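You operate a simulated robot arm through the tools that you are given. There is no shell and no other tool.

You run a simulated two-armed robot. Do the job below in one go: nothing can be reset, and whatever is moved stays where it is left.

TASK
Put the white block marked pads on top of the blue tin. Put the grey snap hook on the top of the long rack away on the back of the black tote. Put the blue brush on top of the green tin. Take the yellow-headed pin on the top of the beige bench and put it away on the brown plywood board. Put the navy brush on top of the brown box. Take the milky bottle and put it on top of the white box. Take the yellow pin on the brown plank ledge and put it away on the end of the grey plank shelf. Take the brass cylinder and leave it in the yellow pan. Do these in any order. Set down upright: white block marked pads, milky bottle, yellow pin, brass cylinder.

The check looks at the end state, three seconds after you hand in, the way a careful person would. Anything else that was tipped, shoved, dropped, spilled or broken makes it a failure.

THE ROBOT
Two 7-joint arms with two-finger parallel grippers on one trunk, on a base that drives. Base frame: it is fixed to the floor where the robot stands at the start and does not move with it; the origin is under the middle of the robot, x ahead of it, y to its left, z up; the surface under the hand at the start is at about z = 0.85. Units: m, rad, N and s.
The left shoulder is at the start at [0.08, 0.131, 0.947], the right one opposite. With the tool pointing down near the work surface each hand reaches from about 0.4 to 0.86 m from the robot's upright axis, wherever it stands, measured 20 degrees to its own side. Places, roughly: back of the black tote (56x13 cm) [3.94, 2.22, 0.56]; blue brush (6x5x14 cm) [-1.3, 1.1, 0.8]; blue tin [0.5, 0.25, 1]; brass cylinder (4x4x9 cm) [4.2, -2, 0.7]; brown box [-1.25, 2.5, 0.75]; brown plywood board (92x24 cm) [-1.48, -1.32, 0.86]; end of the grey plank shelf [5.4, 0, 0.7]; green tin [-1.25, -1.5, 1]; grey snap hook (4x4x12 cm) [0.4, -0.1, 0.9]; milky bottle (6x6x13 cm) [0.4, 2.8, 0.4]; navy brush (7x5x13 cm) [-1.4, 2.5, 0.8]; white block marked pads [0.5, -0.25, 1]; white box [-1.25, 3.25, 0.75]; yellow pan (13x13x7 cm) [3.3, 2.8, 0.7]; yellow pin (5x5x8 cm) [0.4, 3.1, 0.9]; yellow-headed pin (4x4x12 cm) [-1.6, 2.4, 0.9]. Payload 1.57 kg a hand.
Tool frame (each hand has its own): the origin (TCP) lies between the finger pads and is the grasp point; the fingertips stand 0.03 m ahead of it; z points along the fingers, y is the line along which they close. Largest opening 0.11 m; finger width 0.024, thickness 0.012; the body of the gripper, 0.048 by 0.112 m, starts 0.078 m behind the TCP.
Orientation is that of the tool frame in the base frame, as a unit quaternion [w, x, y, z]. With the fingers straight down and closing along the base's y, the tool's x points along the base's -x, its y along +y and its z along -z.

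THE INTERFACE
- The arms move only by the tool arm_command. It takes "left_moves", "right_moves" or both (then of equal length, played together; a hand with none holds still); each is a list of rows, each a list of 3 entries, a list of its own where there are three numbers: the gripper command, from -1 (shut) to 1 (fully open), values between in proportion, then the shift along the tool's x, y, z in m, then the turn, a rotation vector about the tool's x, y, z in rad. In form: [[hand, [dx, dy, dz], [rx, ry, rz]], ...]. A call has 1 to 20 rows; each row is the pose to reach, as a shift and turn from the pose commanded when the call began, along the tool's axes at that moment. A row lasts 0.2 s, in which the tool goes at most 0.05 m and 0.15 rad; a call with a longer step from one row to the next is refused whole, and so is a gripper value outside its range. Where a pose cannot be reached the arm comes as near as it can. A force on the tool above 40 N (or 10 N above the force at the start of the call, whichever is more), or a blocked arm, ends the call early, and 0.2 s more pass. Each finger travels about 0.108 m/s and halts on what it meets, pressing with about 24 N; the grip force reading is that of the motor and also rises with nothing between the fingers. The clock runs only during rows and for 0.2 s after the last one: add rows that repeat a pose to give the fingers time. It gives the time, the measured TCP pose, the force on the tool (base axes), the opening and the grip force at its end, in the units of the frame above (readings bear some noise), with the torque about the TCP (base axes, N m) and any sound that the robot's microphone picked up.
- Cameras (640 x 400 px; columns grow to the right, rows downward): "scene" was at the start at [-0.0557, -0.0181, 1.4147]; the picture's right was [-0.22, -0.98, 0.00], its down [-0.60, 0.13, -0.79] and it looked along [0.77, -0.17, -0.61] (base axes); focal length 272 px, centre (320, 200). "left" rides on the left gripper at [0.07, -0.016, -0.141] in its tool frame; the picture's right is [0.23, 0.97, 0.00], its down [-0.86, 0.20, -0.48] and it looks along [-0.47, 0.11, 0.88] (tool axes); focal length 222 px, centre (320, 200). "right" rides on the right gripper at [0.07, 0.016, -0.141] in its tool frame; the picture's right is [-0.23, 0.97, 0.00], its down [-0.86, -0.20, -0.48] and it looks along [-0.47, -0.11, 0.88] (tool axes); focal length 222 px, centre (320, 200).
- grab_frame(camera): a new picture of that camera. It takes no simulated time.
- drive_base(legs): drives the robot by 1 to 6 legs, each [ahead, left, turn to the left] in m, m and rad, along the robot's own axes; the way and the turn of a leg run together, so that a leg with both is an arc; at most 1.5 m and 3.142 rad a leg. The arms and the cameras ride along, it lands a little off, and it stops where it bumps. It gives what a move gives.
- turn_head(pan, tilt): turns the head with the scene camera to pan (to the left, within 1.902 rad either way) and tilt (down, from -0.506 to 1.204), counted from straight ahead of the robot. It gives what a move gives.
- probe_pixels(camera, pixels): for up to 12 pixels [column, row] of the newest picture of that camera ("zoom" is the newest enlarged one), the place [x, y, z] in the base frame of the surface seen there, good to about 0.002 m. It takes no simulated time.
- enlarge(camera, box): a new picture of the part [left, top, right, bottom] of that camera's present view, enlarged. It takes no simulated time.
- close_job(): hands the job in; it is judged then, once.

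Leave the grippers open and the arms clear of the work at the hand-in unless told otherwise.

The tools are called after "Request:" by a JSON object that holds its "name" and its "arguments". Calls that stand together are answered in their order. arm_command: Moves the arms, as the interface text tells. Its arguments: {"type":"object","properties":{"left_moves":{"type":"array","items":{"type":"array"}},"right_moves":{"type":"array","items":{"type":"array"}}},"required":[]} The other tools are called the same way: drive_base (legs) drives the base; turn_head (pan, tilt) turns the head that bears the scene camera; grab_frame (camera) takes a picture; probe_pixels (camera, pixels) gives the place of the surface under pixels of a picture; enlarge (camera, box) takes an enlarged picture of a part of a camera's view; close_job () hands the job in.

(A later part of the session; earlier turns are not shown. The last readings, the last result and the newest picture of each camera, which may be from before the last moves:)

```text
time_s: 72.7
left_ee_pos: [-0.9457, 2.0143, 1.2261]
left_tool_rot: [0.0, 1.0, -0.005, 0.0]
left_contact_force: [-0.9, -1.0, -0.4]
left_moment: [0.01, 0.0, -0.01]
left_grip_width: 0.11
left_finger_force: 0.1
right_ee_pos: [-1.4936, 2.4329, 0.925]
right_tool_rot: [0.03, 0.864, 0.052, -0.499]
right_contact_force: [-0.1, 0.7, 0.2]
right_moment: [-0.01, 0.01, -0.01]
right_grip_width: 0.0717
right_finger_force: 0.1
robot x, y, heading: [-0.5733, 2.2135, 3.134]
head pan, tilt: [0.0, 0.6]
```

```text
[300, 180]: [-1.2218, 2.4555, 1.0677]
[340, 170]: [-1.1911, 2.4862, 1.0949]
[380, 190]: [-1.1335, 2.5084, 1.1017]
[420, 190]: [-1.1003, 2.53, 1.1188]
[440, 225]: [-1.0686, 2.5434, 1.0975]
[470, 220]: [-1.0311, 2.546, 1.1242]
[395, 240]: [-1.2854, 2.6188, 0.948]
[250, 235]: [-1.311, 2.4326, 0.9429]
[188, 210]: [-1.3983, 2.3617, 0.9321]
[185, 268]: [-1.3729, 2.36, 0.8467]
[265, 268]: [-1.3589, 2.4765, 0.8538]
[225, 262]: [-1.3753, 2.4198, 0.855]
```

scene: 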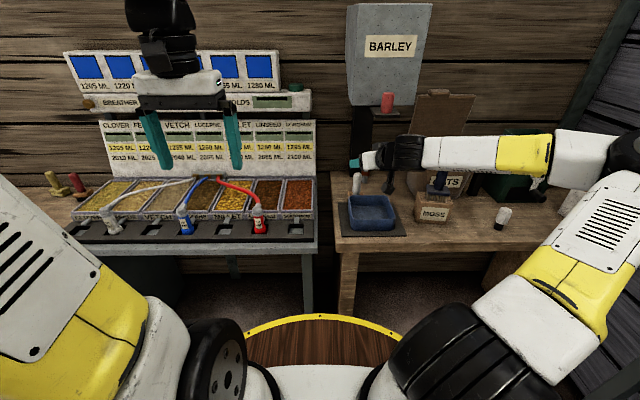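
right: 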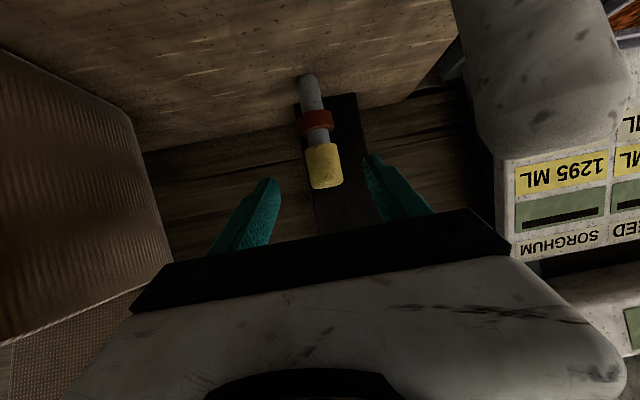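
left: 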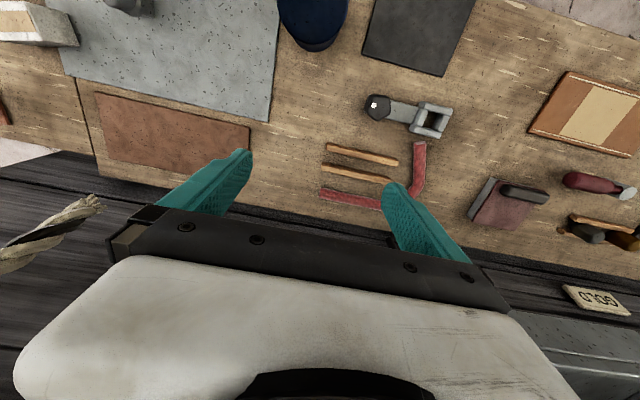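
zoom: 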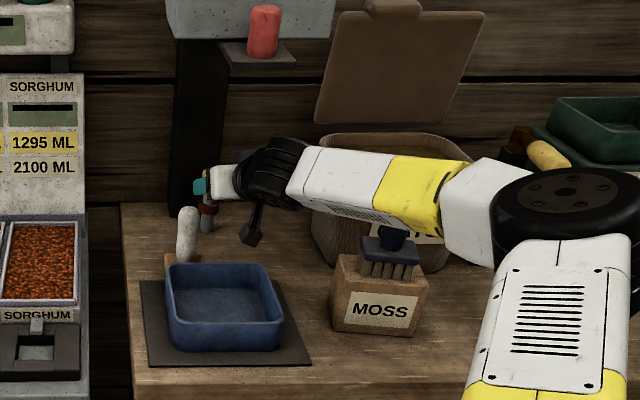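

The pin's head is centred at (-1.559,2.4237). I'll advance the last 0.067 m.

Request:
{"name": "arm_command", "arguments": {"right_moves": [[0.3, [0, 0, 0.025], [0, 0, 0]], [0.3, [0, 0, 0.045], [0, 0, 0]], [0.3, [0, 0, 0.06], [0, 0, 0]], [0.3, [-0.001, 0, 0.067], [0, 0, 0]], [0.3, [-0.001, 0, 0.067], [0, 0, 0]]]}}

Request:
{"name": "grab_frame", "arguments": {"camera": "right"}}

Request:
{"name": "enlarge", "arguments": {"camera": "scene", "box": [310, 90, 510, 250]}}

```text
time_s: 73.9
left_ee_pos: [-0.9452, 2.0127, 1.2262]
left_tool_rot: [0.0, 1.0, -0.004, 0.0]
left_contact_force: [0.8, 0.4, -0.3]
left_moment: [-0.04, 0.01, 0.01]
left_grip_width: 0.11
left_finger_force: 0.1
right_ee_pos: [-1.5492, 2.4238, 0.8929]
right_tool_rot: [0.03, 0.864, 0.053, -0.499]
right_contact_force: [0.6, 0.5, 0.3]
right_moment: [0.01, -0.02, 0.0]
right_grip_width: 0.0715
right_finger_force: 0.1
robot x, y, heading: [-0.5723, 2.2129, 3.132]
head pan, tilt: [0.0, 0.6]
```

```text
taken
```

right: 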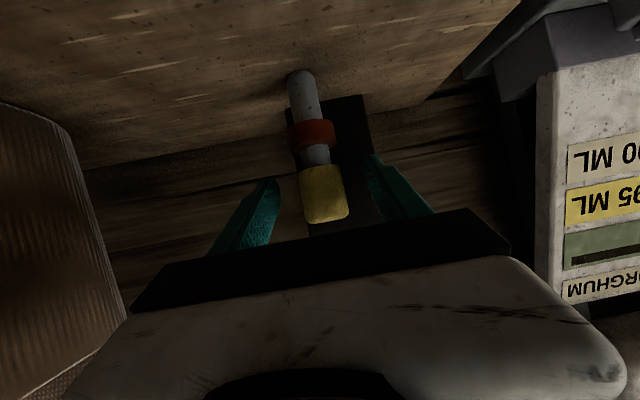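

```text
2.50 times, centred on (410, 170) of scene
```

zoom: 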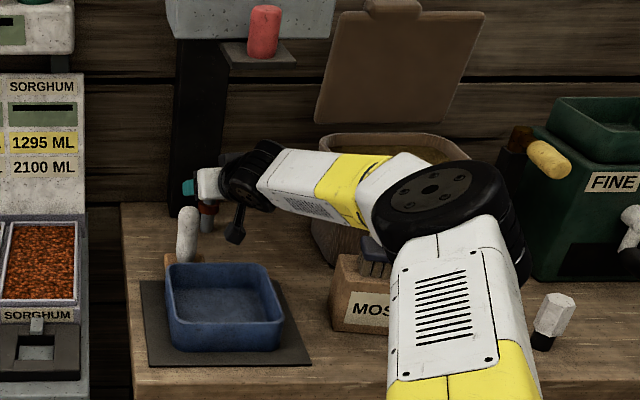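

The pin is between the fingers. Before closing, I'll probe the elbow, which appears in front of the box in this view.

Request:
{"name": "probe_pixels", "arguments": {"camera": "zoom", "pixels": [[430, 190], [385, 220], [400, 245], [470, 200], [515, 240], [340, 200], [370, 265], [300, 190], [370, 180], [440, 270]]}}

Request:
{"name": "arm_command", "arguments": {"right_moves": [[-1, [0, 0, 0], [0, 0, 0]], [-1, [0, 0, 0], [0, 0, 0]], [-1, [0, 0, 0], [0, 0, 0]], [-1, [0, 0, 0], [0, 0, 0]]]}}

```text
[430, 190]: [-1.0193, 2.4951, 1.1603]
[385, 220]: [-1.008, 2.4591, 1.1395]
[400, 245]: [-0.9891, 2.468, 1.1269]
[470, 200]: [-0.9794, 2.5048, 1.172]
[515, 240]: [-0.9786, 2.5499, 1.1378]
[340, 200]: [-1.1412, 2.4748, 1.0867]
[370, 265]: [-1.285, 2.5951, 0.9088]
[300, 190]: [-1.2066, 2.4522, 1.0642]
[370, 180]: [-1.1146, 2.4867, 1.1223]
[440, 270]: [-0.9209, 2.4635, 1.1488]
```

```text
time_s: 74.9
left_ee_pos: [-0.9449, 2.014, 1.2254]
left_tool_rot: [-0.001, 1.0, -0.005, 0.001]
left_contact_force: [-0.4, 0.2, -0.2]
left_moment: [-0.05, -0.02, 0.01]
left_grip_width: 0.1099
left_finger_force: 0.0
right_ee_pos: [-1.5492, 2.4241, 0.8943]
right_tool_rot: [0.031, 0.864, 0.053, -0.499]
right_contact_force: [-0.3, -0.4, -0.1]
right_moment: [-0.05, 0.02, 0.03]
right_grip_width: 0.0332
right_finger_force: 24.0
robot x, y, heading: [-0.572, 2.2106, 3.132]
head pan, tilt: [0.0, 0.6]
```

Pin gripped (3.3 cm). I'll lift 2 cm and retreat along the same line.

Request:
{"name": "arm_command", "arguments": {"right_moves": [[-1, [-0.009, 0, -0.005], [0, 0, 0]], [-1, [-0.0173, 0, -0.01], [0, 0, 0]], [-1, [-0.0173, 0, -0.045], [0, 0, 0]], [-1, [-0.0173, 0, -0.08], [0, 0, 0]], [-1, [-0.0173, 0, -0.115], [0, 0, 0]], [-1, [-0.0173, 0, -0.15], [0, 0, 0]], [-1, [-0.0173, 0, -0.185], [0, 0, 0]], [-1, [-0.0173, 0, -0.22], [0, 0, 0]], [-1, [-0.0173, 0, -0.255], [0, 0, 0]], [-1, [-0.0173, 0, -0.29], [0, 0, 0]], [-1, [-0.0173, 0, -0.29], [0, 0, 0]]]}}

Request:
{"name": "grab_frame", "arguments": {"camera": "right"}}

Request:
{"name": "grab_frame", "arguments": {"camera": "scene"}}

```text
time_s: 77.3
left_ee_pos: [-0.9453, 2.0135, 1.2262]
left_tool_rot: [0.0, 1.0, -0.005, 0.0]
left_contact_force: [-0.2, -0.3, 0.0]
left_moment: [-0.01, 0.0, 0.0]
left_grip_width: 0.11
left_finger_force: 0.0
right_ee_pos: [-1.3107, 2.4544, 1.0539]
right_tool_rot: [0.03, 0.864, 0.053, -0.499]
right_contact_force: [0.6, 0.2, -2.4]
right_moment: [0.01, -0.05, -0.03]
right_grip_width: 0.033
right_finger_force: 24.4
robot x, y, heading: [-0.575, 2.2135, 3.133]
head pan, tilt: [0.0, 0.6]
```

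```text
taken
```

right: 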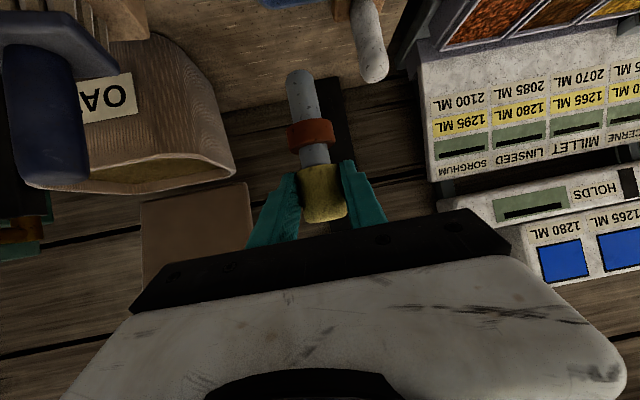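

```text
taken
```

scene: 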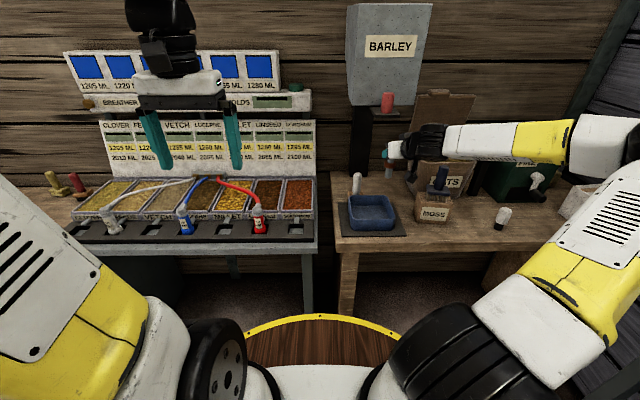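

The pin is held upright. I'll back off 0.2 m from the bench, then fold the right arm to a compact carrying pose.

Request:
{"name": "drive_base", "arguments": {"legs": [[-0.2, 0, 0]]}}

Request:
{"name": "arm_command", "arguments": {"right_moves": [[-1, [0, 0, -0.03], [0, 0.1, 0]], [-1, [-0.02, 0, -0.06], [0, 0.2, 0]], [-1, [-0.04, 0, -0.09], [0, 0.3, 0]], [-1, [-0.05, 0, -0.12], [0, 0.4, 0]], [-1, [-0.06, 0, -0.15], [0, 0.5, 0]], [-1, [-0.06, 0, -0.18], [0, 0.6, 0]], [-1, [-0.06, 0, -0.2], [0, 0.7, 0]], [-1, [-0.06, 0, -0.2], [0, 0.7, 0]]]}}

Request:
{"name": "grab_frame", "arguments": {"camera": "scene"}}

Request:
{"name": "grab_frame", "arguments": {"camera": "right"}}

```text
time_s: 78.9
left_ee_pos: [-0.7433, 2.0102, 1.2254]
left_tool_rot: [0.0, 1.0, -0.003, -0.001]
left_contact_force: [0.2, 0.0, 0.6]
left_moment: [0.01, 0.0, -0.01]
left_grip_width: 0.1099
left_finger_force: 0.2
right_ee_pos: [-1.1102, 2.4496, 1.0553]
right_tool_rot: [0.032, 0.864, 0.055, -0.499]
right_contact_force: [-0.1, 0.3, -2.2]
right_moment: [0.03, -0.05, 0.0]
right_grip_width: 0.033
right_finger_force: 24.4
robot x, y, heading: [-0.3707, 2.2097, 3.134]
head pan, tilt: [0.0, 0.6]
```

```text
time_s: 80.7
left_ee_pos: [-0.7427, 2.0106, 1.2253]
left_tool_rot: [-0.001, 1.0, -0.003, 0.0]
left_contact_force: [-0.8, 0.2, -0.2]
left_moment: [0.0, 0.01, 0.0]
left_grip_width: 0.1099
left_finger_force: 0.0
right_ee_pos: [-0.9662, 2.4659, 1.2071]
right_tool_rot: [0.011, 0.983, 0.061, -0.172]
right_contact_force: [1.1, 0.2, -2.4]
right_moment: [-0.02, 0.02, 0.01]
right_grip_width: 0.0332
right_finger_force: 23.8
robot x, y, heading: [-0.3707, 2.2121, 3.133]
head pan, tilt: [0.0, 0.6]
```

```text
taken
```

scene: 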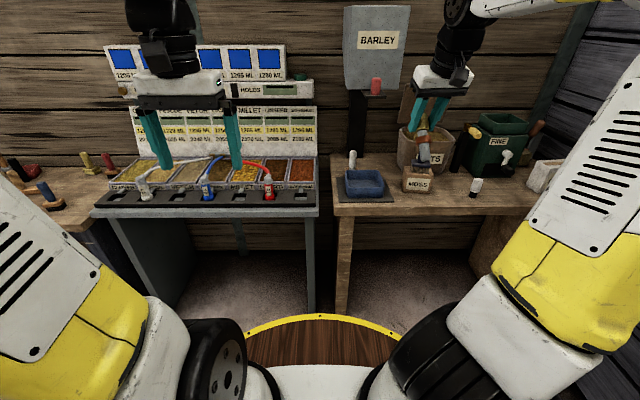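

```text
taken
```

right: 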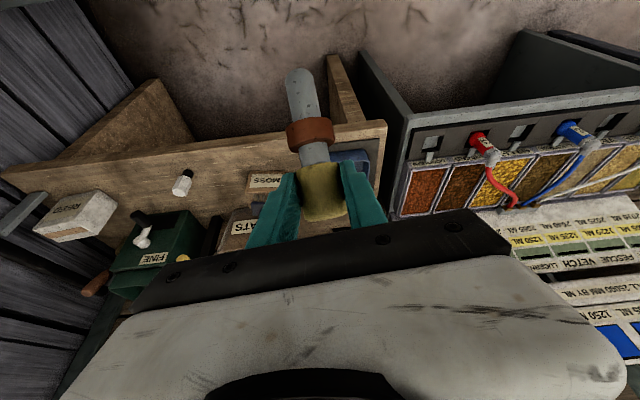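

I'll tuck the right hand in a bit more, then turn right to face the plank ledge side (+x) through the open floor.

Request:
{"name": "arm_command", "arguments": {"right_moves": [[-1, [0.038, 0, -0.014], [0, 0, 0]], [-1, [0.075, 0, -0.027], [0, 0, 0]], [-1, [0.113, 0, -0.041], [0, 0, 0]], [-1, [0.113, 0, -0.041], [0, 0, 0]]]}}

Request:
{"name": "drive_base", "arguments": {"legs": [[0, 0, -1.57], [0.4, 0, 0], [0, 0, -1.56]]}}

Request:
{"name": "turn_head", "arguments": {"pan": 0.0, "tilt": 0.75}}

Request:
{"name": "grab_frame", "arguments": {"camera": "scene"}}

```text
time_s: 81.7
left_ee_pos: [-0.7429, 2.0103, 1.2263]
left_tool_rot: [0.0, 1.0, -0.003, 0.001]
left_contact_force: [-0.4, -0.3, 1.0]
left_moment: [0.01, -0.01, 0.0]
left_grip_width: 0.1096
left_finger_force: 0.1
right_ee_pos: [-0.8454, 2.4816, 1.2102]
right_tool_rot: [0.011, 0.983, 0.061, -0.173]
right_contact_force: [-0.1, 0.0, -3.1]
right_moment: [0.02, 0.03, 0.0]
right_grip_width: 0.0334
right_finger_force: 23.5
robot x, y, heading: [-0.3659, 2.2094, 3.137]
head pan, tilt: [0.0, 0.6]
```

```text
time_s: 91.8
left_ee_pos: [0.0204, 2.8152, 1.2251]
left_tool_rot: [-0.001, 0.003, 1.0, 0.0]
left_contact_force: [-0.1, 0.2, 0.4]
left_moment: [0.05, 0.01, 0.0]
left_grip_width: 0.1101
left_finger_force: 0.2
right_ee_pos: [0.1237, 2.3431, 1.2094]
right_tool_rot: [0.173, -0.061, 0.983, 0.01]
right_contact_force: [0.8, 0.0, -2.7]
right_moment: [0.0, -0.04, 0.02]
right_grip_width: 0.0332
right_finger_force: 23.4
robot x, y, heading: [-0.3508, 2.6158, -0.004]
head pan, tilt: [0.0, 0.6]
```

```text
time_s: 92.5
left_ee_pos: [0.0201, 2.8145, 1.2258]
left_tool_rot: [-0.001, 0.004, 1.0, 0.001]
left_contact_force: [0.4, -0.4, -0.7]
left_moment: [-0.04, 0.0, -0.02]
left_grip_width: 0.11
left_finger_force: 0.1
right_ee_pos: [0.123, 2.3437, 1.2093]
right_tool_rot: [0.173, -0.061, 0.983, 0.011]
right_contact_force: [0.6, -0.5, -2.6]
right_moment: [0.0, -0.08, 0.03]
right_grip_width: 0.033
right_finger_force: 24.5
robot x, y, heading: [-0.3488, 2.618, -0.007]
head pan, tilt: [0.0, 0.75]
```

```text
taken
```

scene: 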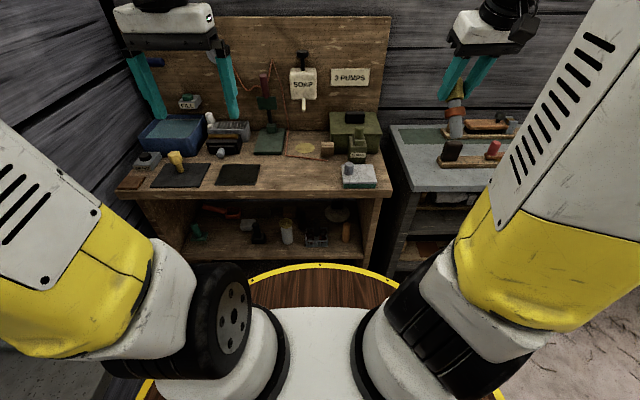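

I see the plank ledge with the yellow pin at (177,160) and the lower shelf with a milky bottle at (287,230). I'll enlarge the lower shelf and the top.

Request:
{"name": "enlarge", "arguments": {"camera": "scene", "box": [170, 180, 380, 270]}}

Request:
{"name": "probe_pixels", "arguments": {"camera": "zoom", "pixels": [[320, 200], [350, 200]]}}

Request:
{"name": "probe_pixels", "arguments": {"camera": "scene", "pixels": [[287, 232], [287, 222], [287, 241], [258, 235], [317, 238], [346, 232], [270, 195], [270, 190], [320, 190], [220, 195], [270, 262], [197, 232]]}}

```text
3.05 times, centred on (275, 225) of scene
```

zoom: 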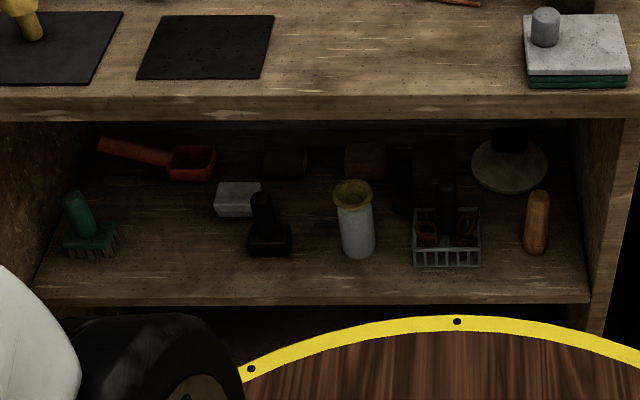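

```text
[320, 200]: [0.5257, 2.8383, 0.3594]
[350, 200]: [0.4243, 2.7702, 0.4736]
```

```text
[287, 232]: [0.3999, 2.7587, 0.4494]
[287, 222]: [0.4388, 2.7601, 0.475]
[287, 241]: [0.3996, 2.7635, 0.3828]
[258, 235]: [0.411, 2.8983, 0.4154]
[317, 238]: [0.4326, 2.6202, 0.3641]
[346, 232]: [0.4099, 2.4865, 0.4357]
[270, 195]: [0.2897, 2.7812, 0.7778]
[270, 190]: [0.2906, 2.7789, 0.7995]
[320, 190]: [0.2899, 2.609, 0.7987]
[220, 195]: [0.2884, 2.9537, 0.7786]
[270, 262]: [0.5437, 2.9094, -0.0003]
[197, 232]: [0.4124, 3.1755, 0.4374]
```

The bottle stands at about (0.43,2.762), z 0.36–0.49, on the lower shelf; the bench slab's front edge is at x=0.29. Its neighbours are over 10 cm away. I'll shift the base right and slightly back, so the left arm has room to come down in front of the slab.

Request:
{"name": "drive_base", "arguments": {"legs": [[-0.05, -0.138, 0.005]]}}

Request:
{"name": "enlarge", "arguments": {"camera": "scene", "box": [150, 130, 390, 290]}}

```text
time_s: 93.9
left_ee_pos: [-0.0311, 2.6738, 1.2263]
left_tool_rot: [-0.001, -0.001, 1.0, 0.0]
left_contact_force: [0.2, -0.3, 0.2]
left_moment: [-0.01, -0.01, 0.01]
left_grip_width: 0.1098
left_finger_force: 0.0
right_ee_pos: [0.077, 2.2027, 1.2099]
right_tool_rot: [0.172, -0.065, 0.983, 0.011]
right_contact_force: [-0.5, 0.6, -2.5]
right_moment: [-0.01, -0.06, 0.01]
right_grip_width: 0.0324
right_finger_force: 24.2
robot x, y, heading: [-0.3988, 2.4671, 0.002]
head pan, tilt: [0.0, 0.75]
```

```text
2.50 times, centred on (270, 210) of scene
```

zoom: 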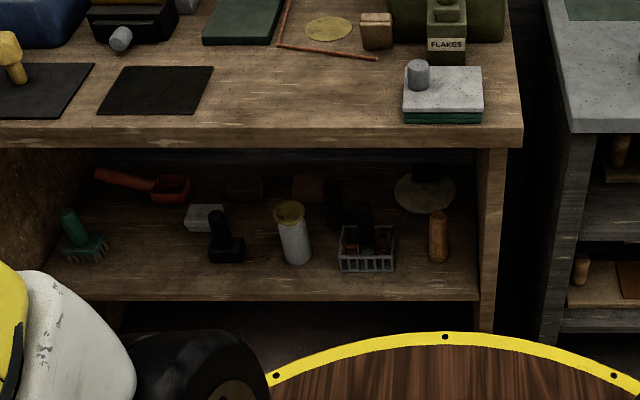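

I'll probe the bottle's edges, the shelf, and the neighbours.

Request:
{"name": "probe_pixels", "arguments": {"camera": "zoom", "pixels": [[280, 240], [295, 240], [308, 240], [296, 260], [290, 215], [276, 212], [304, 210], [290, 204], [270, 270], [240, 298], [345, 260], [240, 255]]}}

Request:
{"name": "probe_pixels", "arguments": {"camera": "zoom", "pixels": [[300, 143], [300, 150], [225, 245], [220, 215], [345, 230], [360, 205], [300, 290], [100, 290]]}}

```text
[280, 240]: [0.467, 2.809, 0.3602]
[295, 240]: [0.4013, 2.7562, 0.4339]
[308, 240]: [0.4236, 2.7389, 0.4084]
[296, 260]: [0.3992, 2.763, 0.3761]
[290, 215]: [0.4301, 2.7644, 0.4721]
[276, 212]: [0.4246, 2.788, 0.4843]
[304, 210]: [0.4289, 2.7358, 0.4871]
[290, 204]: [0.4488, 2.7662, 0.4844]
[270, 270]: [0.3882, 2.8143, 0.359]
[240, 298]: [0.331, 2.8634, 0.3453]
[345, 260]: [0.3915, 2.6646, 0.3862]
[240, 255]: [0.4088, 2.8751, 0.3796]
```

```text
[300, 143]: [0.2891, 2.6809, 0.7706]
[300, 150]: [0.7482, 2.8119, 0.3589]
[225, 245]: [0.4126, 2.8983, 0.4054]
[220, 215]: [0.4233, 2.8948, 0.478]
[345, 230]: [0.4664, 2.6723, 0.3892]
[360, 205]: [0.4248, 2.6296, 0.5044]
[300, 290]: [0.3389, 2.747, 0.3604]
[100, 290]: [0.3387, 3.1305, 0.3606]
```

Bottle centre (0.427,2.762), radius about 0.028, rim at z=0.487; shelf z=0.36. I'll back the base 5 cm more, then lower the left hand vertically in the gap in front of the slab (x≈0.10).

Request:
{"name": "drive_base", "arguments": {"legs": [[-0.05, 0, 0]]}}

Request:
{"name": "arm_command", "arguments": {"left_moves": [[1, [-0.045, 0.022, 0], [0, 0, 0]], [1, [-0.09, 0.044, 0], [0, 0, 0]], [1, [-0.135, 0.066, 0.02], [0, 0, 0]], [1, [-0.17, 0.085, 0.045], [0, 0, 0]], [1, [-0.181, 0.088, 0.085], [0, 0, 0]], [1, [-0.181, 0.088, 0.13], [0, 0, 0]], [1, [-0.181, 0.088, 0.175], [0, 0, 0]], [1, [-0.181, 0.088, 0.22], [0, 0, 0]], [1, [-0.181, 0.088, 0.265], [0, 0, 0]], [1, [-0.181, 0.088, 0.31], [0, 0, 0]], [1, [-0.181, 0.088, 0.31], [0, 0, 0]]]}}

Request:
{"name": "grab_frame", "arguments": {"camera": "scene"}}

Request:
{"name": "grab_frame", "arguments": {"camera": "left"}}

```text
time_s: 94.9
left_ee_pos: [-0.0811, 2.6733, 1.225]
left_tool_rot: [0.0, 0.0, 1.0, 0.0]
left_contact_force: [0.6, 0.0, 0.0]
left_moment: [0.04, 0.0, -0.02]
left_grip_width: 0.1101
left_finger_force: 0.0
right_ee_pos: [0.0259, 2.2026, 1.2091]
right_tool_rot: [0.172, -0.065, 0.983, 0.012]
right_contact_force: [-0.4, 0.9, -3.0]
right_moment: [0.01, 0.0, -0.02]
right_grip_width: 0.0329
right_finger_force: 24.6
robot x, y, heading: [-0.4503, 2.4738, -0.003]
head pan, tilt: [0.0, 0.75]
```

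```text
refused: row 3 steps farther than a row can; nothing moved
```

```text
taken
```

scene: 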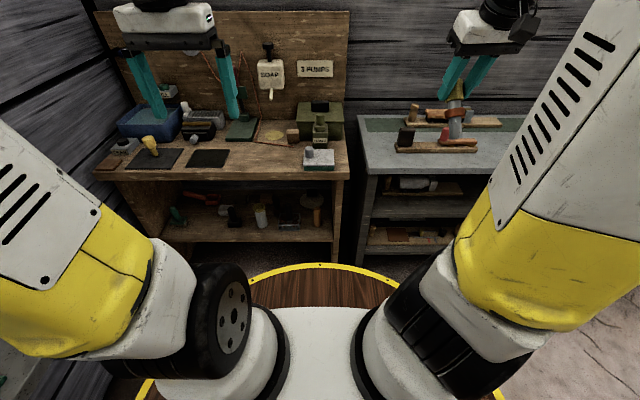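

```text
taken
```

left: 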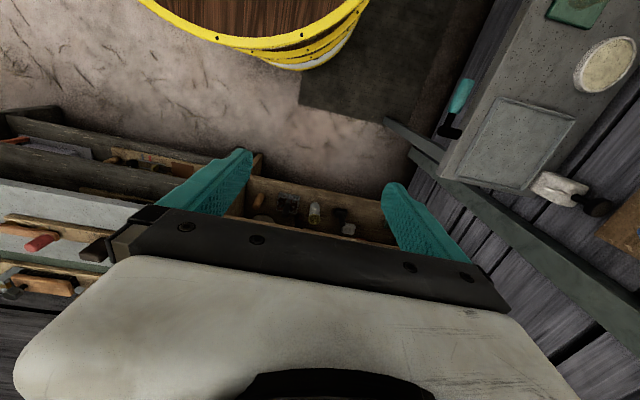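

The call was refused because one step was slightly too long. I'll repeat it with shorter steps.

Request:
{"name": "arm_command", "arguments": {"left_moves": [[1, [-0.04, 0.02, 0], [0, 0, 0]], [1, [-0.08, 0.04, 0], [0, 0, 0]], [1, [-0.12, 0.06, 0.015], [0, 0, 0]], [1, [-0.155, 0.078, 0.035], [0, 0, 0]], [1, [-0.181, 0.088, 0.065], [0, 0, 0]], [1, [-0.181, 0.088, 0.11], [0, 0, 0]], [1, [-0.181, 0.088, 0.155], [0, 0, 0]], [1, [-0.181, 0.088, 0.2], [0, 0, 0]], [1, [-0.181, 0.088, 0.245], [0, 0, 0]], [1, [-0.181, 0.088, 0.29], [0, 0, 0]], [1, [-0.181, 0.088, 0.31], [0, 0, 0]], [1, [-0.181, 0.088, 0.31], [0, 0, 0]]]}}

Request:
{"name": "grab_frame", "arguments": {"camera": "scene"}}

Request:
{"name": "grab_frame", "arguments": {"camera": "left"}}

```text
time_s: 97.5
left_ee_pos: [0.0992, 2.7624, 0.9149]
left_tool_rot: [0.0, 0.0, 1.0, 0.0]
left_contact_force: [-0.1, 0.1, 0.9]
left_moment: [-0.01, 0.01, 0.01]
left_grip_width: 0.11
left_finger_force: 0.0
right_ee_pos: [0.0263, 2.2029, 1.2103]
right_tool_rot: [0.171, -0.065, 0.983, 0.011]
right_contact_force: [0.6, -0.2, -3.0]
right_moment: [-0.02, -0.05, 0.01]
right_grip_width: 0.0331
right_finger_force: 24.5
robot x, y, heading: [-0.4509, 2.4704, 0.002]
head pan, tilt: [0.0, 0.75]
```

```text
taken
```

scene: 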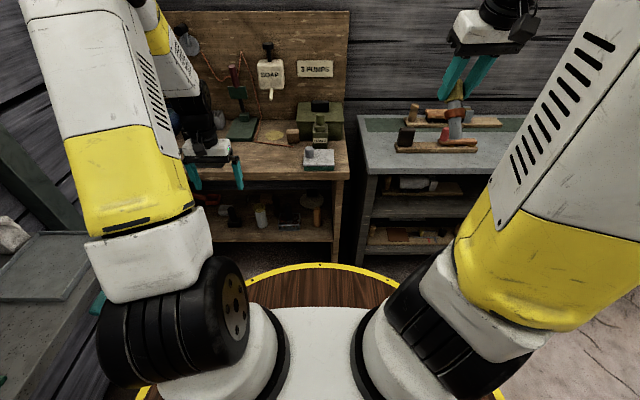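

```text
taken
```

left: 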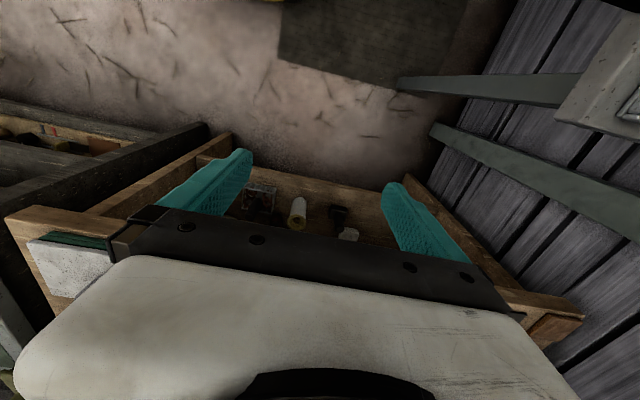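

Clear path. I'll lower to z≈0.62 in front of the slab, then tilt the tool towards the shelf (to 30° below horizontal).

Request:
{"name": "arm_command", "arguments": {"left_moves": [[1, [0, 0, 0.045], [0, 0, 0]], [1, [0, 0, 0.09], [0, 0, 0]], [1, [0, 0, 0.135], [0, 0, 0]], [1, [0, 0, 0.18], [0, 0, 0]], [1, [0, 0, 0.225], [0, -0.06, 0]], [1, [0, 0, 0.265], [0, -0.15, 0]], [1, [0, 0, 0.295], [0, -0.28, 0]], [1, [-0.01, 0, 0.305], [0, -0.41, 0]], [1, [-0.02, 0, 0.315], [0, -0.54, 0]], [1, [-0.03, 0, 0.322], [0, -0.67, 0]], [1, [-0.045, 0, 0.33], [0, -0.8, 0]], [1, [-0.058, 0, 0.336], [0, -0.92, 0]], [1, [-0.07, 0, 0.342], [0, -1.047, 0]], [1, [-0.07, 0, 0.342], [0, -1.047, 0]]]}}

Request:
{"name": "grab_frame", "arguments": {"camera": "scene"}}

Request:
{"name": "grab_frame", "arguments": {"camera": "left"}}

```text
time_s: 100.5
left_ee_pos: [0.1711, 2.7612, 0.5752]
left_tool_rot: [0.501, 0.0, 0.865, 0.0]
left_contact_force: [0.1, -0.4, 0.2]
left_moment: [-0.02, -0.04, -0.01]
left_grip_width: 0.1098
left_finger_force: 0.1
right_ee_pos: [0.0248, 2.2025, 1.2094]
right_tool_rot: [0.172, -0.064, 0.983, 0.011]
right_contact_force: [-0.2, 1.1, -2.0]
right_moment: [-0.03, -0.04, -0.03]
right_grip_width: 0.0331
right_finger_force: 24.3
robot x, y, heading: [-0.4537, 2.4723, 0.001]
head pan, tilt: [0.0, 0.75]
```

```text
taken
```

scene: 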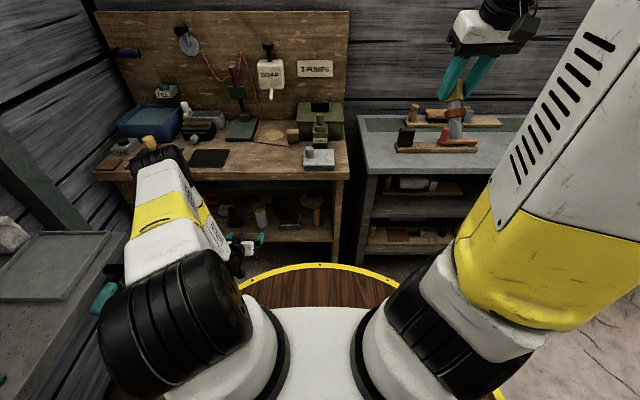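

```text
taken
```

left: 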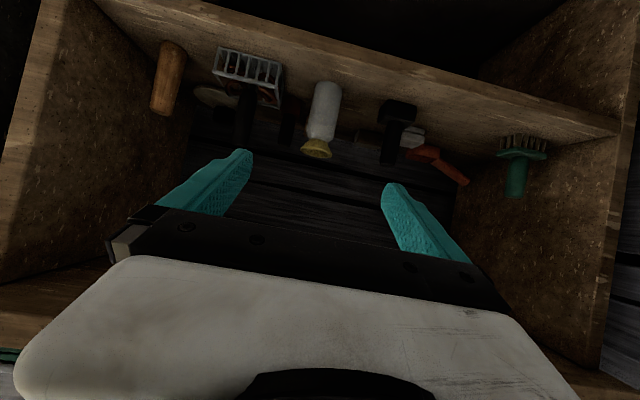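

The pose is reached. The elbow joint at pixel (160,160) appears near the yellow pin in the image, so I'll probe its actual position before moving on.

Request:
{"name": "enlarge", "arguments": {"camera": "scene", "box": [90, 120, 290, 280]}}

Request:
{"name": "probe_pixels", "arguments": {"camera": "scene", "pixels": [[165, 160], [140, 160], [180, 155], [150, 146], [170, 200], [190, 185], [210, 240], [120, 170], [180, 270], [205, 220]]}}

```text
2.50 times, centred on (190, 200) of scene
```

zoom: 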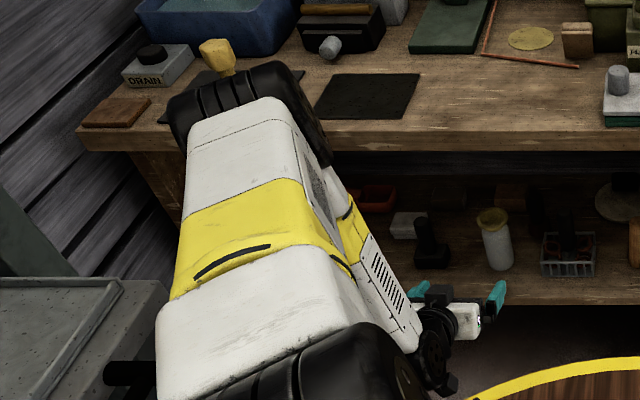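

```text
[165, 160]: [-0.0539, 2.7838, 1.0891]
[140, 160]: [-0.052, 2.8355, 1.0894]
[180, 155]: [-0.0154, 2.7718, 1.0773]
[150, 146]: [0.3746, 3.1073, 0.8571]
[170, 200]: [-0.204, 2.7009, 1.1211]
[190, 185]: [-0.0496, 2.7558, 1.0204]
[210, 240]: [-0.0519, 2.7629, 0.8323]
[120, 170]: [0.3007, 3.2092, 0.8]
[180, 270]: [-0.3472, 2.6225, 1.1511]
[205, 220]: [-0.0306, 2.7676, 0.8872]
```

The elbow is at (-0.03,2.79,1.07), well in front of the bench. I'll advance 0.16 m towards the bottle and check.

Request:
{"name": "arm_command", "arguments": {"left_moves": [[1, [0, 0, 0.04], [0, 0, 0]], [1, [0, 0, 0.08], [0, 0, 0]], [1, [0, 0, 0.12], [0, 0, 0]], [1, [0, 0, 0.16], [0, 0, 0]], [1, [0, 0, 0.16], [0, 0, 0]]]}}

Request:
{"name": "grab_frame", "arguments": {"camera": "left"}}

Request:
{"name": "enlarge", "arguments": {"camera": "scene", "box": [90, 120, 290, 280]}}

```text
time_s: 101.7
left_ee_pos: [0.3076, 2.7622, 0.4916]
left_tool_rot: [0.499, 0.0, 0.866, 0.0]
left_contact_force: [0.2, 0.6, 0.3]
left_moment: [-0.01, 0.0, 0.03]
left_grip_width: 0.11
left_finger_force: 0.0
right_ee_pos: [0.0256, 2.2023, 1.2096]
right_tool_rot: [0.173, -0.064, 0.983, 0.011]
right_contact_force: [-0.4, -0.2, -1.5]
right_moment: [0.0, -0.03, 0.0]
right_grip_width: 0.0334
right_finger_force: 24.7
robot x, y, heading: [-0.4537, 2.4717, 0.002]
head pan, tilt: [0.0, 0.75]
```

```text
taken
```

left: 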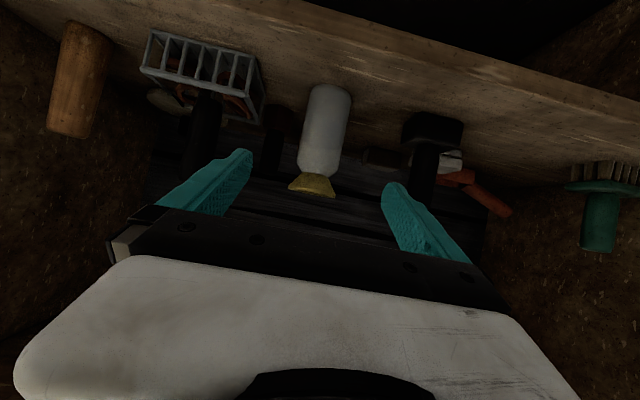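

```text
2.50 times, centred on (190, 200) of scene
```

zoom: 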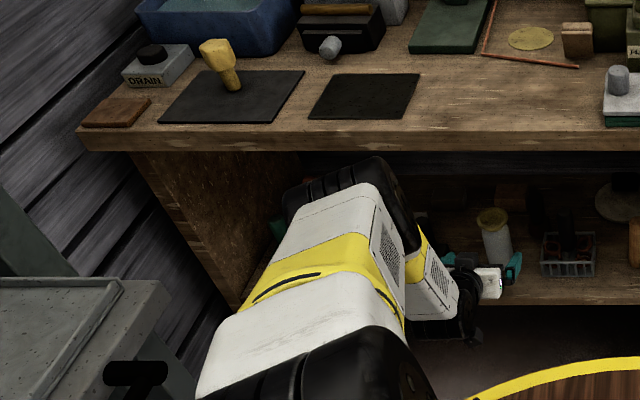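

I'll probe the elbow and the bottle positions in these pictures.

Request:
{"name": "probe_pixels", "arguments": {"camera": "zoom", "pixels": [[340, 175], [300, 195], [380, 180], [400, 210], [415, 240], [430, 290], [360, 160], [340, 145]]}}

Request:
{"name": "probe_pixels", "arguments": {"camera": "left", "pixels": [[322, 130], [300, 130], [343, 130], [312, 182], [295, 187], [330, 190], [325, 95], [440, 150], [250, 90], [430, 180]]}}

```text
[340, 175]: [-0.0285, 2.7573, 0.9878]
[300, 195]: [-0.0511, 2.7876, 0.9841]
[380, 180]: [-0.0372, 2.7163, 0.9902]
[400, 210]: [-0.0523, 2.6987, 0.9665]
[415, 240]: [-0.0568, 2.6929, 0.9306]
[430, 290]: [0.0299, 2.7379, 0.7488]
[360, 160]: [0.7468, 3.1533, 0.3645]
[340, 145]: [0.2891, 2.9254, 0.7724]
```

```text
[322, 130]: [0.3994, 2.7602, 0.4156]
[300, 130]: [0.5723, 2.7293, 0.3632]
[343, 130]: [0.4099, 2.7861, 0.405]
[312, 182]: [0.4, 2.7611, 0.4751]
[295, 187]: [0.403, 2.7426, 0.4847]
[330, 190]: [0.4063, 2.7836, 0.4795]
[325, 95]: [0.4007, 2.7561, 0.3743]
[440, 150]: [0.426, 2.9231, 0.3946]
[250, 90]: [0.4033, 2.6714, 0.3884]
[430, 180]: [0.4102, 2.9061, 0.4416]
```

Bottle confirmed at y≈2.762. I'll advance the remaining 0.135 m.

Request:
{"name": "arm_command", "arguments": {"left_moves": [[1, [0, 0, 0.04], [0, 0, 0]], [1, [0, 0, 0.075], [0, 0, 0]], [1, [0, 0, 0.105], [0, 0, 0]], [1, [0, 0, 0.125], [0, 0, 0]], [1, [0, 0, 0.135], [0, 0, 0]], [1, [0, 0, 0.135], [0, 0, 0]]]}}

Request:
{"name": "grab_frame", "arguments": {"camera": "left"}}

```text
time_s: 103.1
left_ee_pos: [0.3534, 2.7619, 0.4651]
left_tool_rot: [0.501, 0.0, 0.866, 0.0]
left_contact_force: [-0.8, -0.3, 0.0]
left_moment: [-0.01, -0.01, 0.01]
left_grip_width: 0.11
left_finger_force: 0.1
left hand out of reach, approached as far as the arm can: row 2, 3, 4, 5, 6
right_ee_pos: [0.0255, 2.2023, 1.2092]
right_tool_rot: [0.172, -0.065, 0.983, 0.013]
right_contact_force: [-0.3, -0.6, -1.3]
right_moment: [0.02, -0.02, 0.02]
right_grip_width: 0.0329
right_finger_force: 24.2
robot x, y, heading: [-0.4545, 2.4682, -0.002]
head pan, tilt: [0.0, 0.75]
```

```text
taken
```

left: 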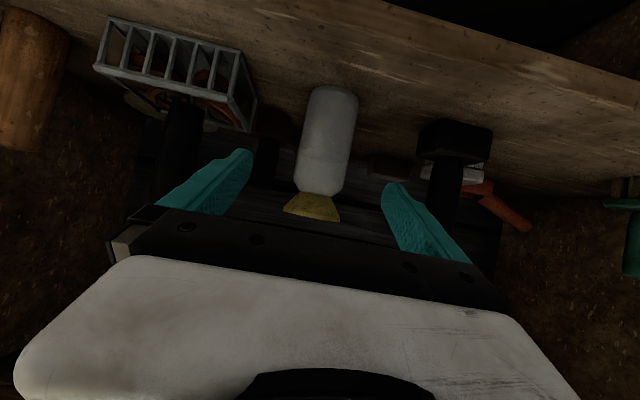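

The arm hit its reach limit at x=0.353. I'll retract the hand, drive the base 0.10 m forward, and then approach again.

Request:
{"name": "arm_command", "arguments": {"left_moves": [[1, [0, 0, -0.04], [0, 0, 0]], [1, [0, 0, -0.08], [0, 0, 0]], [1, [0, 0, -0.1], [0, 0, 0]], [1, [0, 0, -0.1], [0, 0, 0]]]}}

```text
time_s: 104.1
left_ee_pos: [0.2689, 2.761, 0.5132]
left_tool_rot: [0.5, 0.0, 0.866, 0.0]
left_contact_force: [0.1, 0.0, -0.1]
left_moment: [0.02, 0.0, -0.01]
left_grip_width: 0.1101
left_finger_force: 0.1
right_ee_pos: [0.0256, 2.2025, 1.2094]
right_tool_rot: [0.172, -0.065, 0.983, 0.011]
right_contact_force: [0.7, 0.0, -3.5]
right_moment: [0.01, -0.01, 0.02]
right_grip_width: 0.0334
right_finger_force: 24.5
robot x, y, heading: [-0.4513, 2.468, 0.002]
head pan, tilt: [0.0, 0.75]
```

The hand is back at (0.269,2.761,0.513). I'll drive 0.13 m forward, keeping the open fingers straddling the bottle's line, and look.

Request:
{"name": "drive_base", "arguments": {"legs": [[0.13, 0, 0]]}}

Request:
{"name": "grab_frame", "arguments": {"camera": "left"}}

Request:
{"name": "grab_frame", "arguments": {"camera": "scene"}}

```text
time_s: 105.3
left_ee_pos: [0.3985, 2.7618, 0.5152]
left_tool_rot: [0.5, -0.001, 0.866, 0.0]
left_contact_force: [-0.1, -0.5, -0.2]
left_moment: [-0.02, -0.04, 0.0]
left_grip_width: 0.11
left_finger_force: 0.2
right_ee_pos: [0.1581, 2.2046, 1.2097]
right_tool_rot: [0.173, -0.066, 0.983, 0.012]
right_contact_force: [0.0, 0.0, -1.5]
right_moment: [0.01, -0.03, 0.01]
right_grip_width: 0.0331
right_finger_force: 23.7
robot x, y, heading: [-0.3224, 2.4679, 0.003]
head pan, tilt: [0.0, 0.75]
```

```text
taken
```

left: 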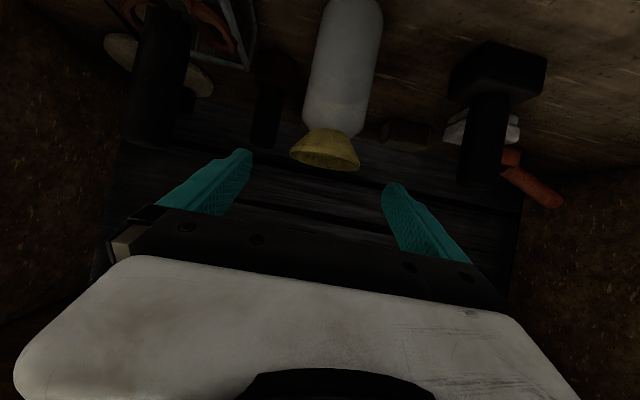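

```text
taken
```

scene: 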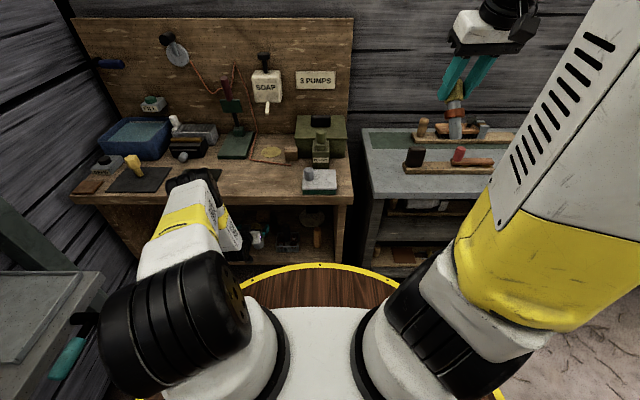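

The bottle is between the finger planes. I'll move down and forward to the grasp pose (0.425,2.762,0.424).

Request:
{"name": "arm_command", "arguments": {"left_moves": [[1, [0.02, 0, 0.02], [0, 0, 0]], [1, [0.04, 0, 0.042], [0, 0, 0]], [1, [0.055, 0, 0.058], [0, 0, 0]], [1, [0.065, 0, 0.067], [0, 0, 0]], [1, [0.065, 0, 0.067], [0, 0, 0]]]}}

Request:
{"name": "grab_frame", "arguments": {"camera": "left"}}

Request:
{"name": "probe_pixels", "arguments": {"camera": "scene", "pixels": [[195, 180], [180, 180], [205, 178], [215, 195]]}}

```text
time_s: 106.5
left_ee_pos: [0.4241, 2.764, 0.4288]
left_tool_rot: [0.501, -0.002, 0.866, 0.001]
left_contact_force: [0.3, -0.2, 0.5]
left_moment: [0.0, 0.01, 0.03]
left_grip_width: 0.11
left_finger_force: 0.1
left hand out of reach, approached as far as the arm can: row 4, 5
right_ee_pos: [0.1582, 2.2039, 1.2094]
right_tool_rot: [0.172, -0.065, 0.983, 0.011]
right_contact_force: [0.2, -0.4, -2.4]
right_moment: [-0.03, -0.03, 0.0]
right_grip_width: 0.0329
right_finger_force: 24.1
robot x, y, heading: [-0.3181, 2.4701, 0.007]
head pan, tilt: [0.0, 0.75]
```

```text
taken
```

left: 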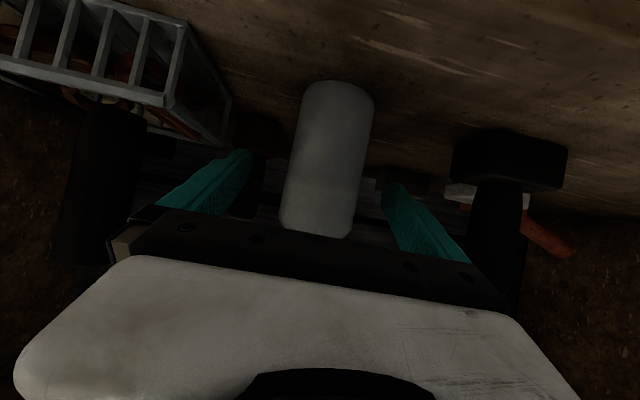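

```text
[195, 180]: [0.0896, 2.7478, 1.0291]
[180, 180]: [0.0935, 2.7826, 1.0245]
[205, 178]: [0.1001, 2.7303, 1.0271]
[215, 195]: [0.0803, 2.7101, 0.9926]
```

The bottle is between the pads at mid-height. I'll close the left gripper.

Request:
{"name": "arm_command", "arguments": {"left_moves": [[-1, [0, 0, 0], [0, 0, 0]], [-1, [0, 0, 0], [0, 0, 0]], [-1, [0, 0, 0], [0, 0, 0]], [-1, [0, 0, 0], [0, 0, 0]]]}}

```text
time_s: 107.5
left_ee_pos: [0.4234, 2.763, 0.4293]
left_tool_rot: [0.5, -0.001, 0.866, 0.001]
left_contact_force: [-0.2, 0.6, 1.1]
left_moment: [0.0, -0.05, 0.02]
left_grip_width: 0.0561
left_finger_force: 24.0
right_ee_pos: [0.1577, 2.2045, 1.2086]
right_tool_rot: [0.173, -0.067, 0.983, 0.012]
right_contact_force: [-0.5, 0.1, -3.0]
right_moment: [0.01, -0.02, -0.04]
right_grip_width: 0.0329
right_finger_force: 24.0
robot x, y, heading: [-0.3215, 2.4697, 0.0]
head pan, tilt: [0.0, 0.75]
```

Held at 5.6 cm. I'll lift 6 cm within the shelf space and then back the base out.

Request:
{"name": "arm_command", "arguments": {"left_moves": [[-1, [-0.017, 0, -0.01], [0, 0, 0]], [-1, [-0.035, 0, -0.02], [0, 0, 0]], [-1, [-0.052, 0, -0.03], [0, 0, 0]], [-1, [-0.052, 0, -0.03], [0, 0, 0]]]}}

Request:
{"name": "grab_frame", "arguments": {"camera": "left"}}

```text
time_s: 108.5
left_ee_pos: [0.4237, 2.7612, 0.489]
left_tool_rot: [0.5, -0.001, 0.866, 0.001]
left_contact_force: [0.4, 0.6, -2.5]
left_moment: [0.03, 0.01, 0.02]
left_grip_width: 0.0561
left_finger_force: 24.1
right_ee_pos: [0.1587, 2.2044, 1.2105]
right_tool_rot: [0.171, -0.066, 0.983, 0.011]
right_contact_force: [-0.5, -0.7, -2.3]
right_moment: [-0.01, -0.01, 0.01]
right_grip_width: 0.0329
right_finger_force: 24.1
robot x, y, heading: [-0.3161, 2.4714, 0.0]
head pan, tilt: [0.0, 0.75]
```

```text
taken
```

left: 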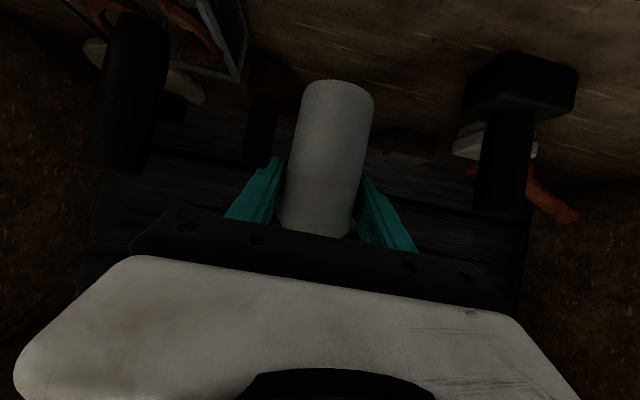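

The bottle is held upright. I'll back out of the shelf space by 0.35 m.

Request:
{"name": "drive_base", "arguments": {"legs": [[-0.35, 0, 0]]}}

Request:
{"name": "turn_head", "arguments": {"pan": 1.4, "tilt": 0.5}}

Request:
{"name": "grab_frame", "arguments": {"camera": "scene"}}

```text
time_s: 110.8
left_ee_pos: [0.0657, 2.7583, 0.4894]
left_tool_rot: [0.5, 0.001, 0.866, 0.0]
left_contact_force: [0.5, -0.7, -2.3]
left_moment: [-0.03, 0.02, -0.02]
left_grip_width: 0.056
left_finger_force: 24.0
right_ee_pos: [-0.2009, 2.2012, 1.2101]
right_tool_rot: [0.171, -0.063, 0.983, 0.011]
right_contact_force: [0.0, -0.8, -1.8]
right_moment: [0.01, -0.05, 0.01]
right_grip_width: 0.0327
right_finger_force: 23.8
robot x, y, heading: [-0.6726, 2.4728, -0.004]
head pan, tilt: [0.0, 0.75]
```

```text
time_s: 112.4
left_ee_pos: [0.0673, 2.7579, 0.489]
left_tool_rot: [0.499, 0.001, 0.866, -0.001]
left_contact_force: [-0.9, -0.9, -4.2]
left_moment: [0.0, -0.03, -0.01]
left_grip_width: 0.0562
left_finger_force: 23.8
right_ee_pos: [-0.2004, 2.2021, 1.2095]
right_tool_rot: [0.171, -0.063, 0.983, 0.011]
right_contact_force: [0.6, -0.2, -2.5]
right_moment: [0.0, -0.03, 0.02]
right_grip_width: 0.0328
right_finger_force: 23.8
robot x, y, heading: [-0.6785, 2.4692, -0.003]
head pan, tilt: [1.4, 0.499]
```

```text
taken
```

scene: 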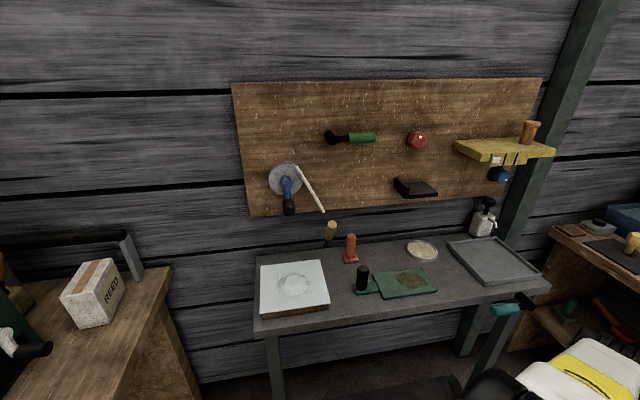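

The white REED box is at pixel (94,292). I'll probe it and the front edge of the grey far table.

Request:
{"name": "enlarge", "arguments": {"camera": "scene", "box": [30, 220, 190, 360]}}

Request:
{"name": "probe_pixels", "arguments": {"camera": "scene", "pixels": [[258, 328], [400, 312], [545, 290], [94, 265], [70, 293], [112, 262], [160, 290], [120, 330], [130, 265], [530, 300]]}}

```text
2.86 times, centred on (110, 290) of scene
```

zoom: 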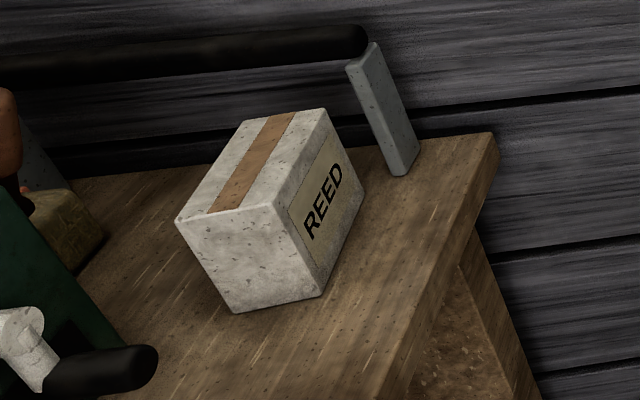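

```text
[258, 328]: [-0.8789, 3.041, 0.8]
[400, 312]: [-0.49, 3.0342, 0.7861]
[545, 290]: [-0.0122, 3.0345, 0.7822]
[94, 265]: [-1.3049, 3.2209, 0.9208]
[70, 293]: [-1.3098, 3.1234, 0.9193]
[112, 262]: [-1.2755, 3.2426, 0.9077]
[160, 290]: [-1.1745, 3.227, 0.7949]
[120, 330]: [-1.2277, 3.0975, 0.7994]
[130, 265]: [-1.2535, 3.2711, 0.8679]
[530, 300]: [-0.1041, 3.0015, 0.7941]
```

I'll probe the white box's top corners.

Request:
{"name": "probe_pixels", "arguments": {"camera": "zoom", "pixels": [[182, 216], [246, 124], [322, 112], [284, 204], [255, 165], [235, 308], [320, 293], [362, 190], [385, 120], [40, 330], [340, 25], [470, 200]]}}

```text
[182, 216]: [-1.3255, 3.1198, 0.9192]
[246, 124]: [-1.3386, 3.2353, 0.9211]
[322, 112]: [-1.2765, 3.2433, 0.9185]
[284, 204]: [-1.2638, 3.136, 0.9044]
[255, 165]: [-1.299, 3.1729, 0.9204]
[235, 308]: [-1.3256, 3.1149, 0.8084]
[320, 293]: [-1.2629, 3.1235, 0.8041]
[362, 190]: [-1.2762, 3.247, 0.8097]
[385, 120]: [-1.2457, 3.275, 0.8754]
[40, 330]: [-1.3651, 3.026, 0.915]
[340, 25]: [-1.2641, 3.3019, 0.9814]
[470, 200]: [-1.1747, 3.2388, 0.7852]
```

White box top: centre (-1.301,3.181), 12x6.3 cm, z=0.920. I plan to stand at about (-0.78,2.72) heading ~118°. I'll probe the items on the pegboard, since the right hand will swing near them.

Request:
{"name": "probe_pixels", "arguments": {"camera": "scene", "pixels": [[285, 185], [310, 190], [322, 208], [240, 150], [360, 137], [415, 188], [417, 140], [505, 155], [293, 285], [350, 240], [485, 205], [330, 225]]}}

Request:
{"name": "arm_command", "arguments": {"left_moves": [[-1, [-0.039, 0, -0.0225], [0, 0, 0]], [-1, [-0.078, 0, -0.045], [0, 0, 0]], [-1, [-0.117, 0, -0.0675], [0, 0, 0]], [-1, [-0.156, 0, -0.09], [0, 0, 0]], [-1, [-0.195, 0, -0.1125], [0, 0, 0]], [-1, [-0.234, 0, -0.135], [0, 0, 0]], [-1, [-0.273, 0, -0.1575], [0, 0, 0]], [-1, [-0.312, 0, -0.18], [0, 0, 0]], [-1, [-0.351, 0, -0.2025], [0, 0, 0]], [-1, [-0.39, 0, -0.225], [0, 0, 0]], [-1, [-0.429, 0, -0.2475], [0, 0, 0]], [-1, [-0.429, 0, -0.2475], [0, 0, 0]]]}}

Request:
{"name": "grab_frame", "arguments": {"camera": "left"}}

```text
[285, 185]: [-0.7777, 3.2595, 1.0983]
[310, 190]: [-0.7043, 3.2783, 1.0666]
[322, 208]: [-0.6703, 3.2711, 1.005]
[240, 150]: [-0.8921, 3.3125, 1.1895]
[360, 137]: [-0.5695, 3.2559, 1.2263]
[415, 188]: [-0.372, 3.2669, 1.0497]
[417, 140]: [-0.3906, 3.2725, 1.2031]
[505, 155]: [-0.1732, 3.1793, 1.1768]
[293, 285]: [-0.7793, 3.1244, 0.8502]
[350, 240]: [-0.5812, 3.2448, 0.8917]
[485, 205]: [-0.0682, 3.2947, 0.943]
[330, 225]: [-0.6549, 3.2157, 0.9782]
```

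```text
time_s: 115.0
left_ee_pos: [0.0708, 2.7571, 0.9852]
left_tool_rot: [0.499, 0.001, 0.867, -0.001]
left_contact_force: [0.3, -0.8, -3.4]
left_moment: [0.02, 0.0, 0.01]
left_grip_width: 0.0562
left_finger_force: 23.7
right_ee_pos: [-0.2001, 2.2021, 1.2081]
right_tool_rot: [0.171, -0.063, 0.983, 0.011]
right_contact_force: [1.4, 0.6, -1.9]
right_moment: [0.01, -0.01, -0.01]
right_grip_width: 0.0328
right_finger_force: 24.3
robot x, y, heading: [-0.6776, 2.4734, -0.004]
head pan, tilt: [1.4, 0.499]
```

```text
taken
```

left: 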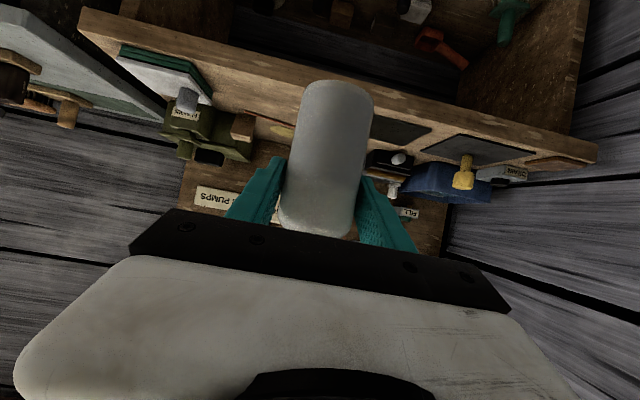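

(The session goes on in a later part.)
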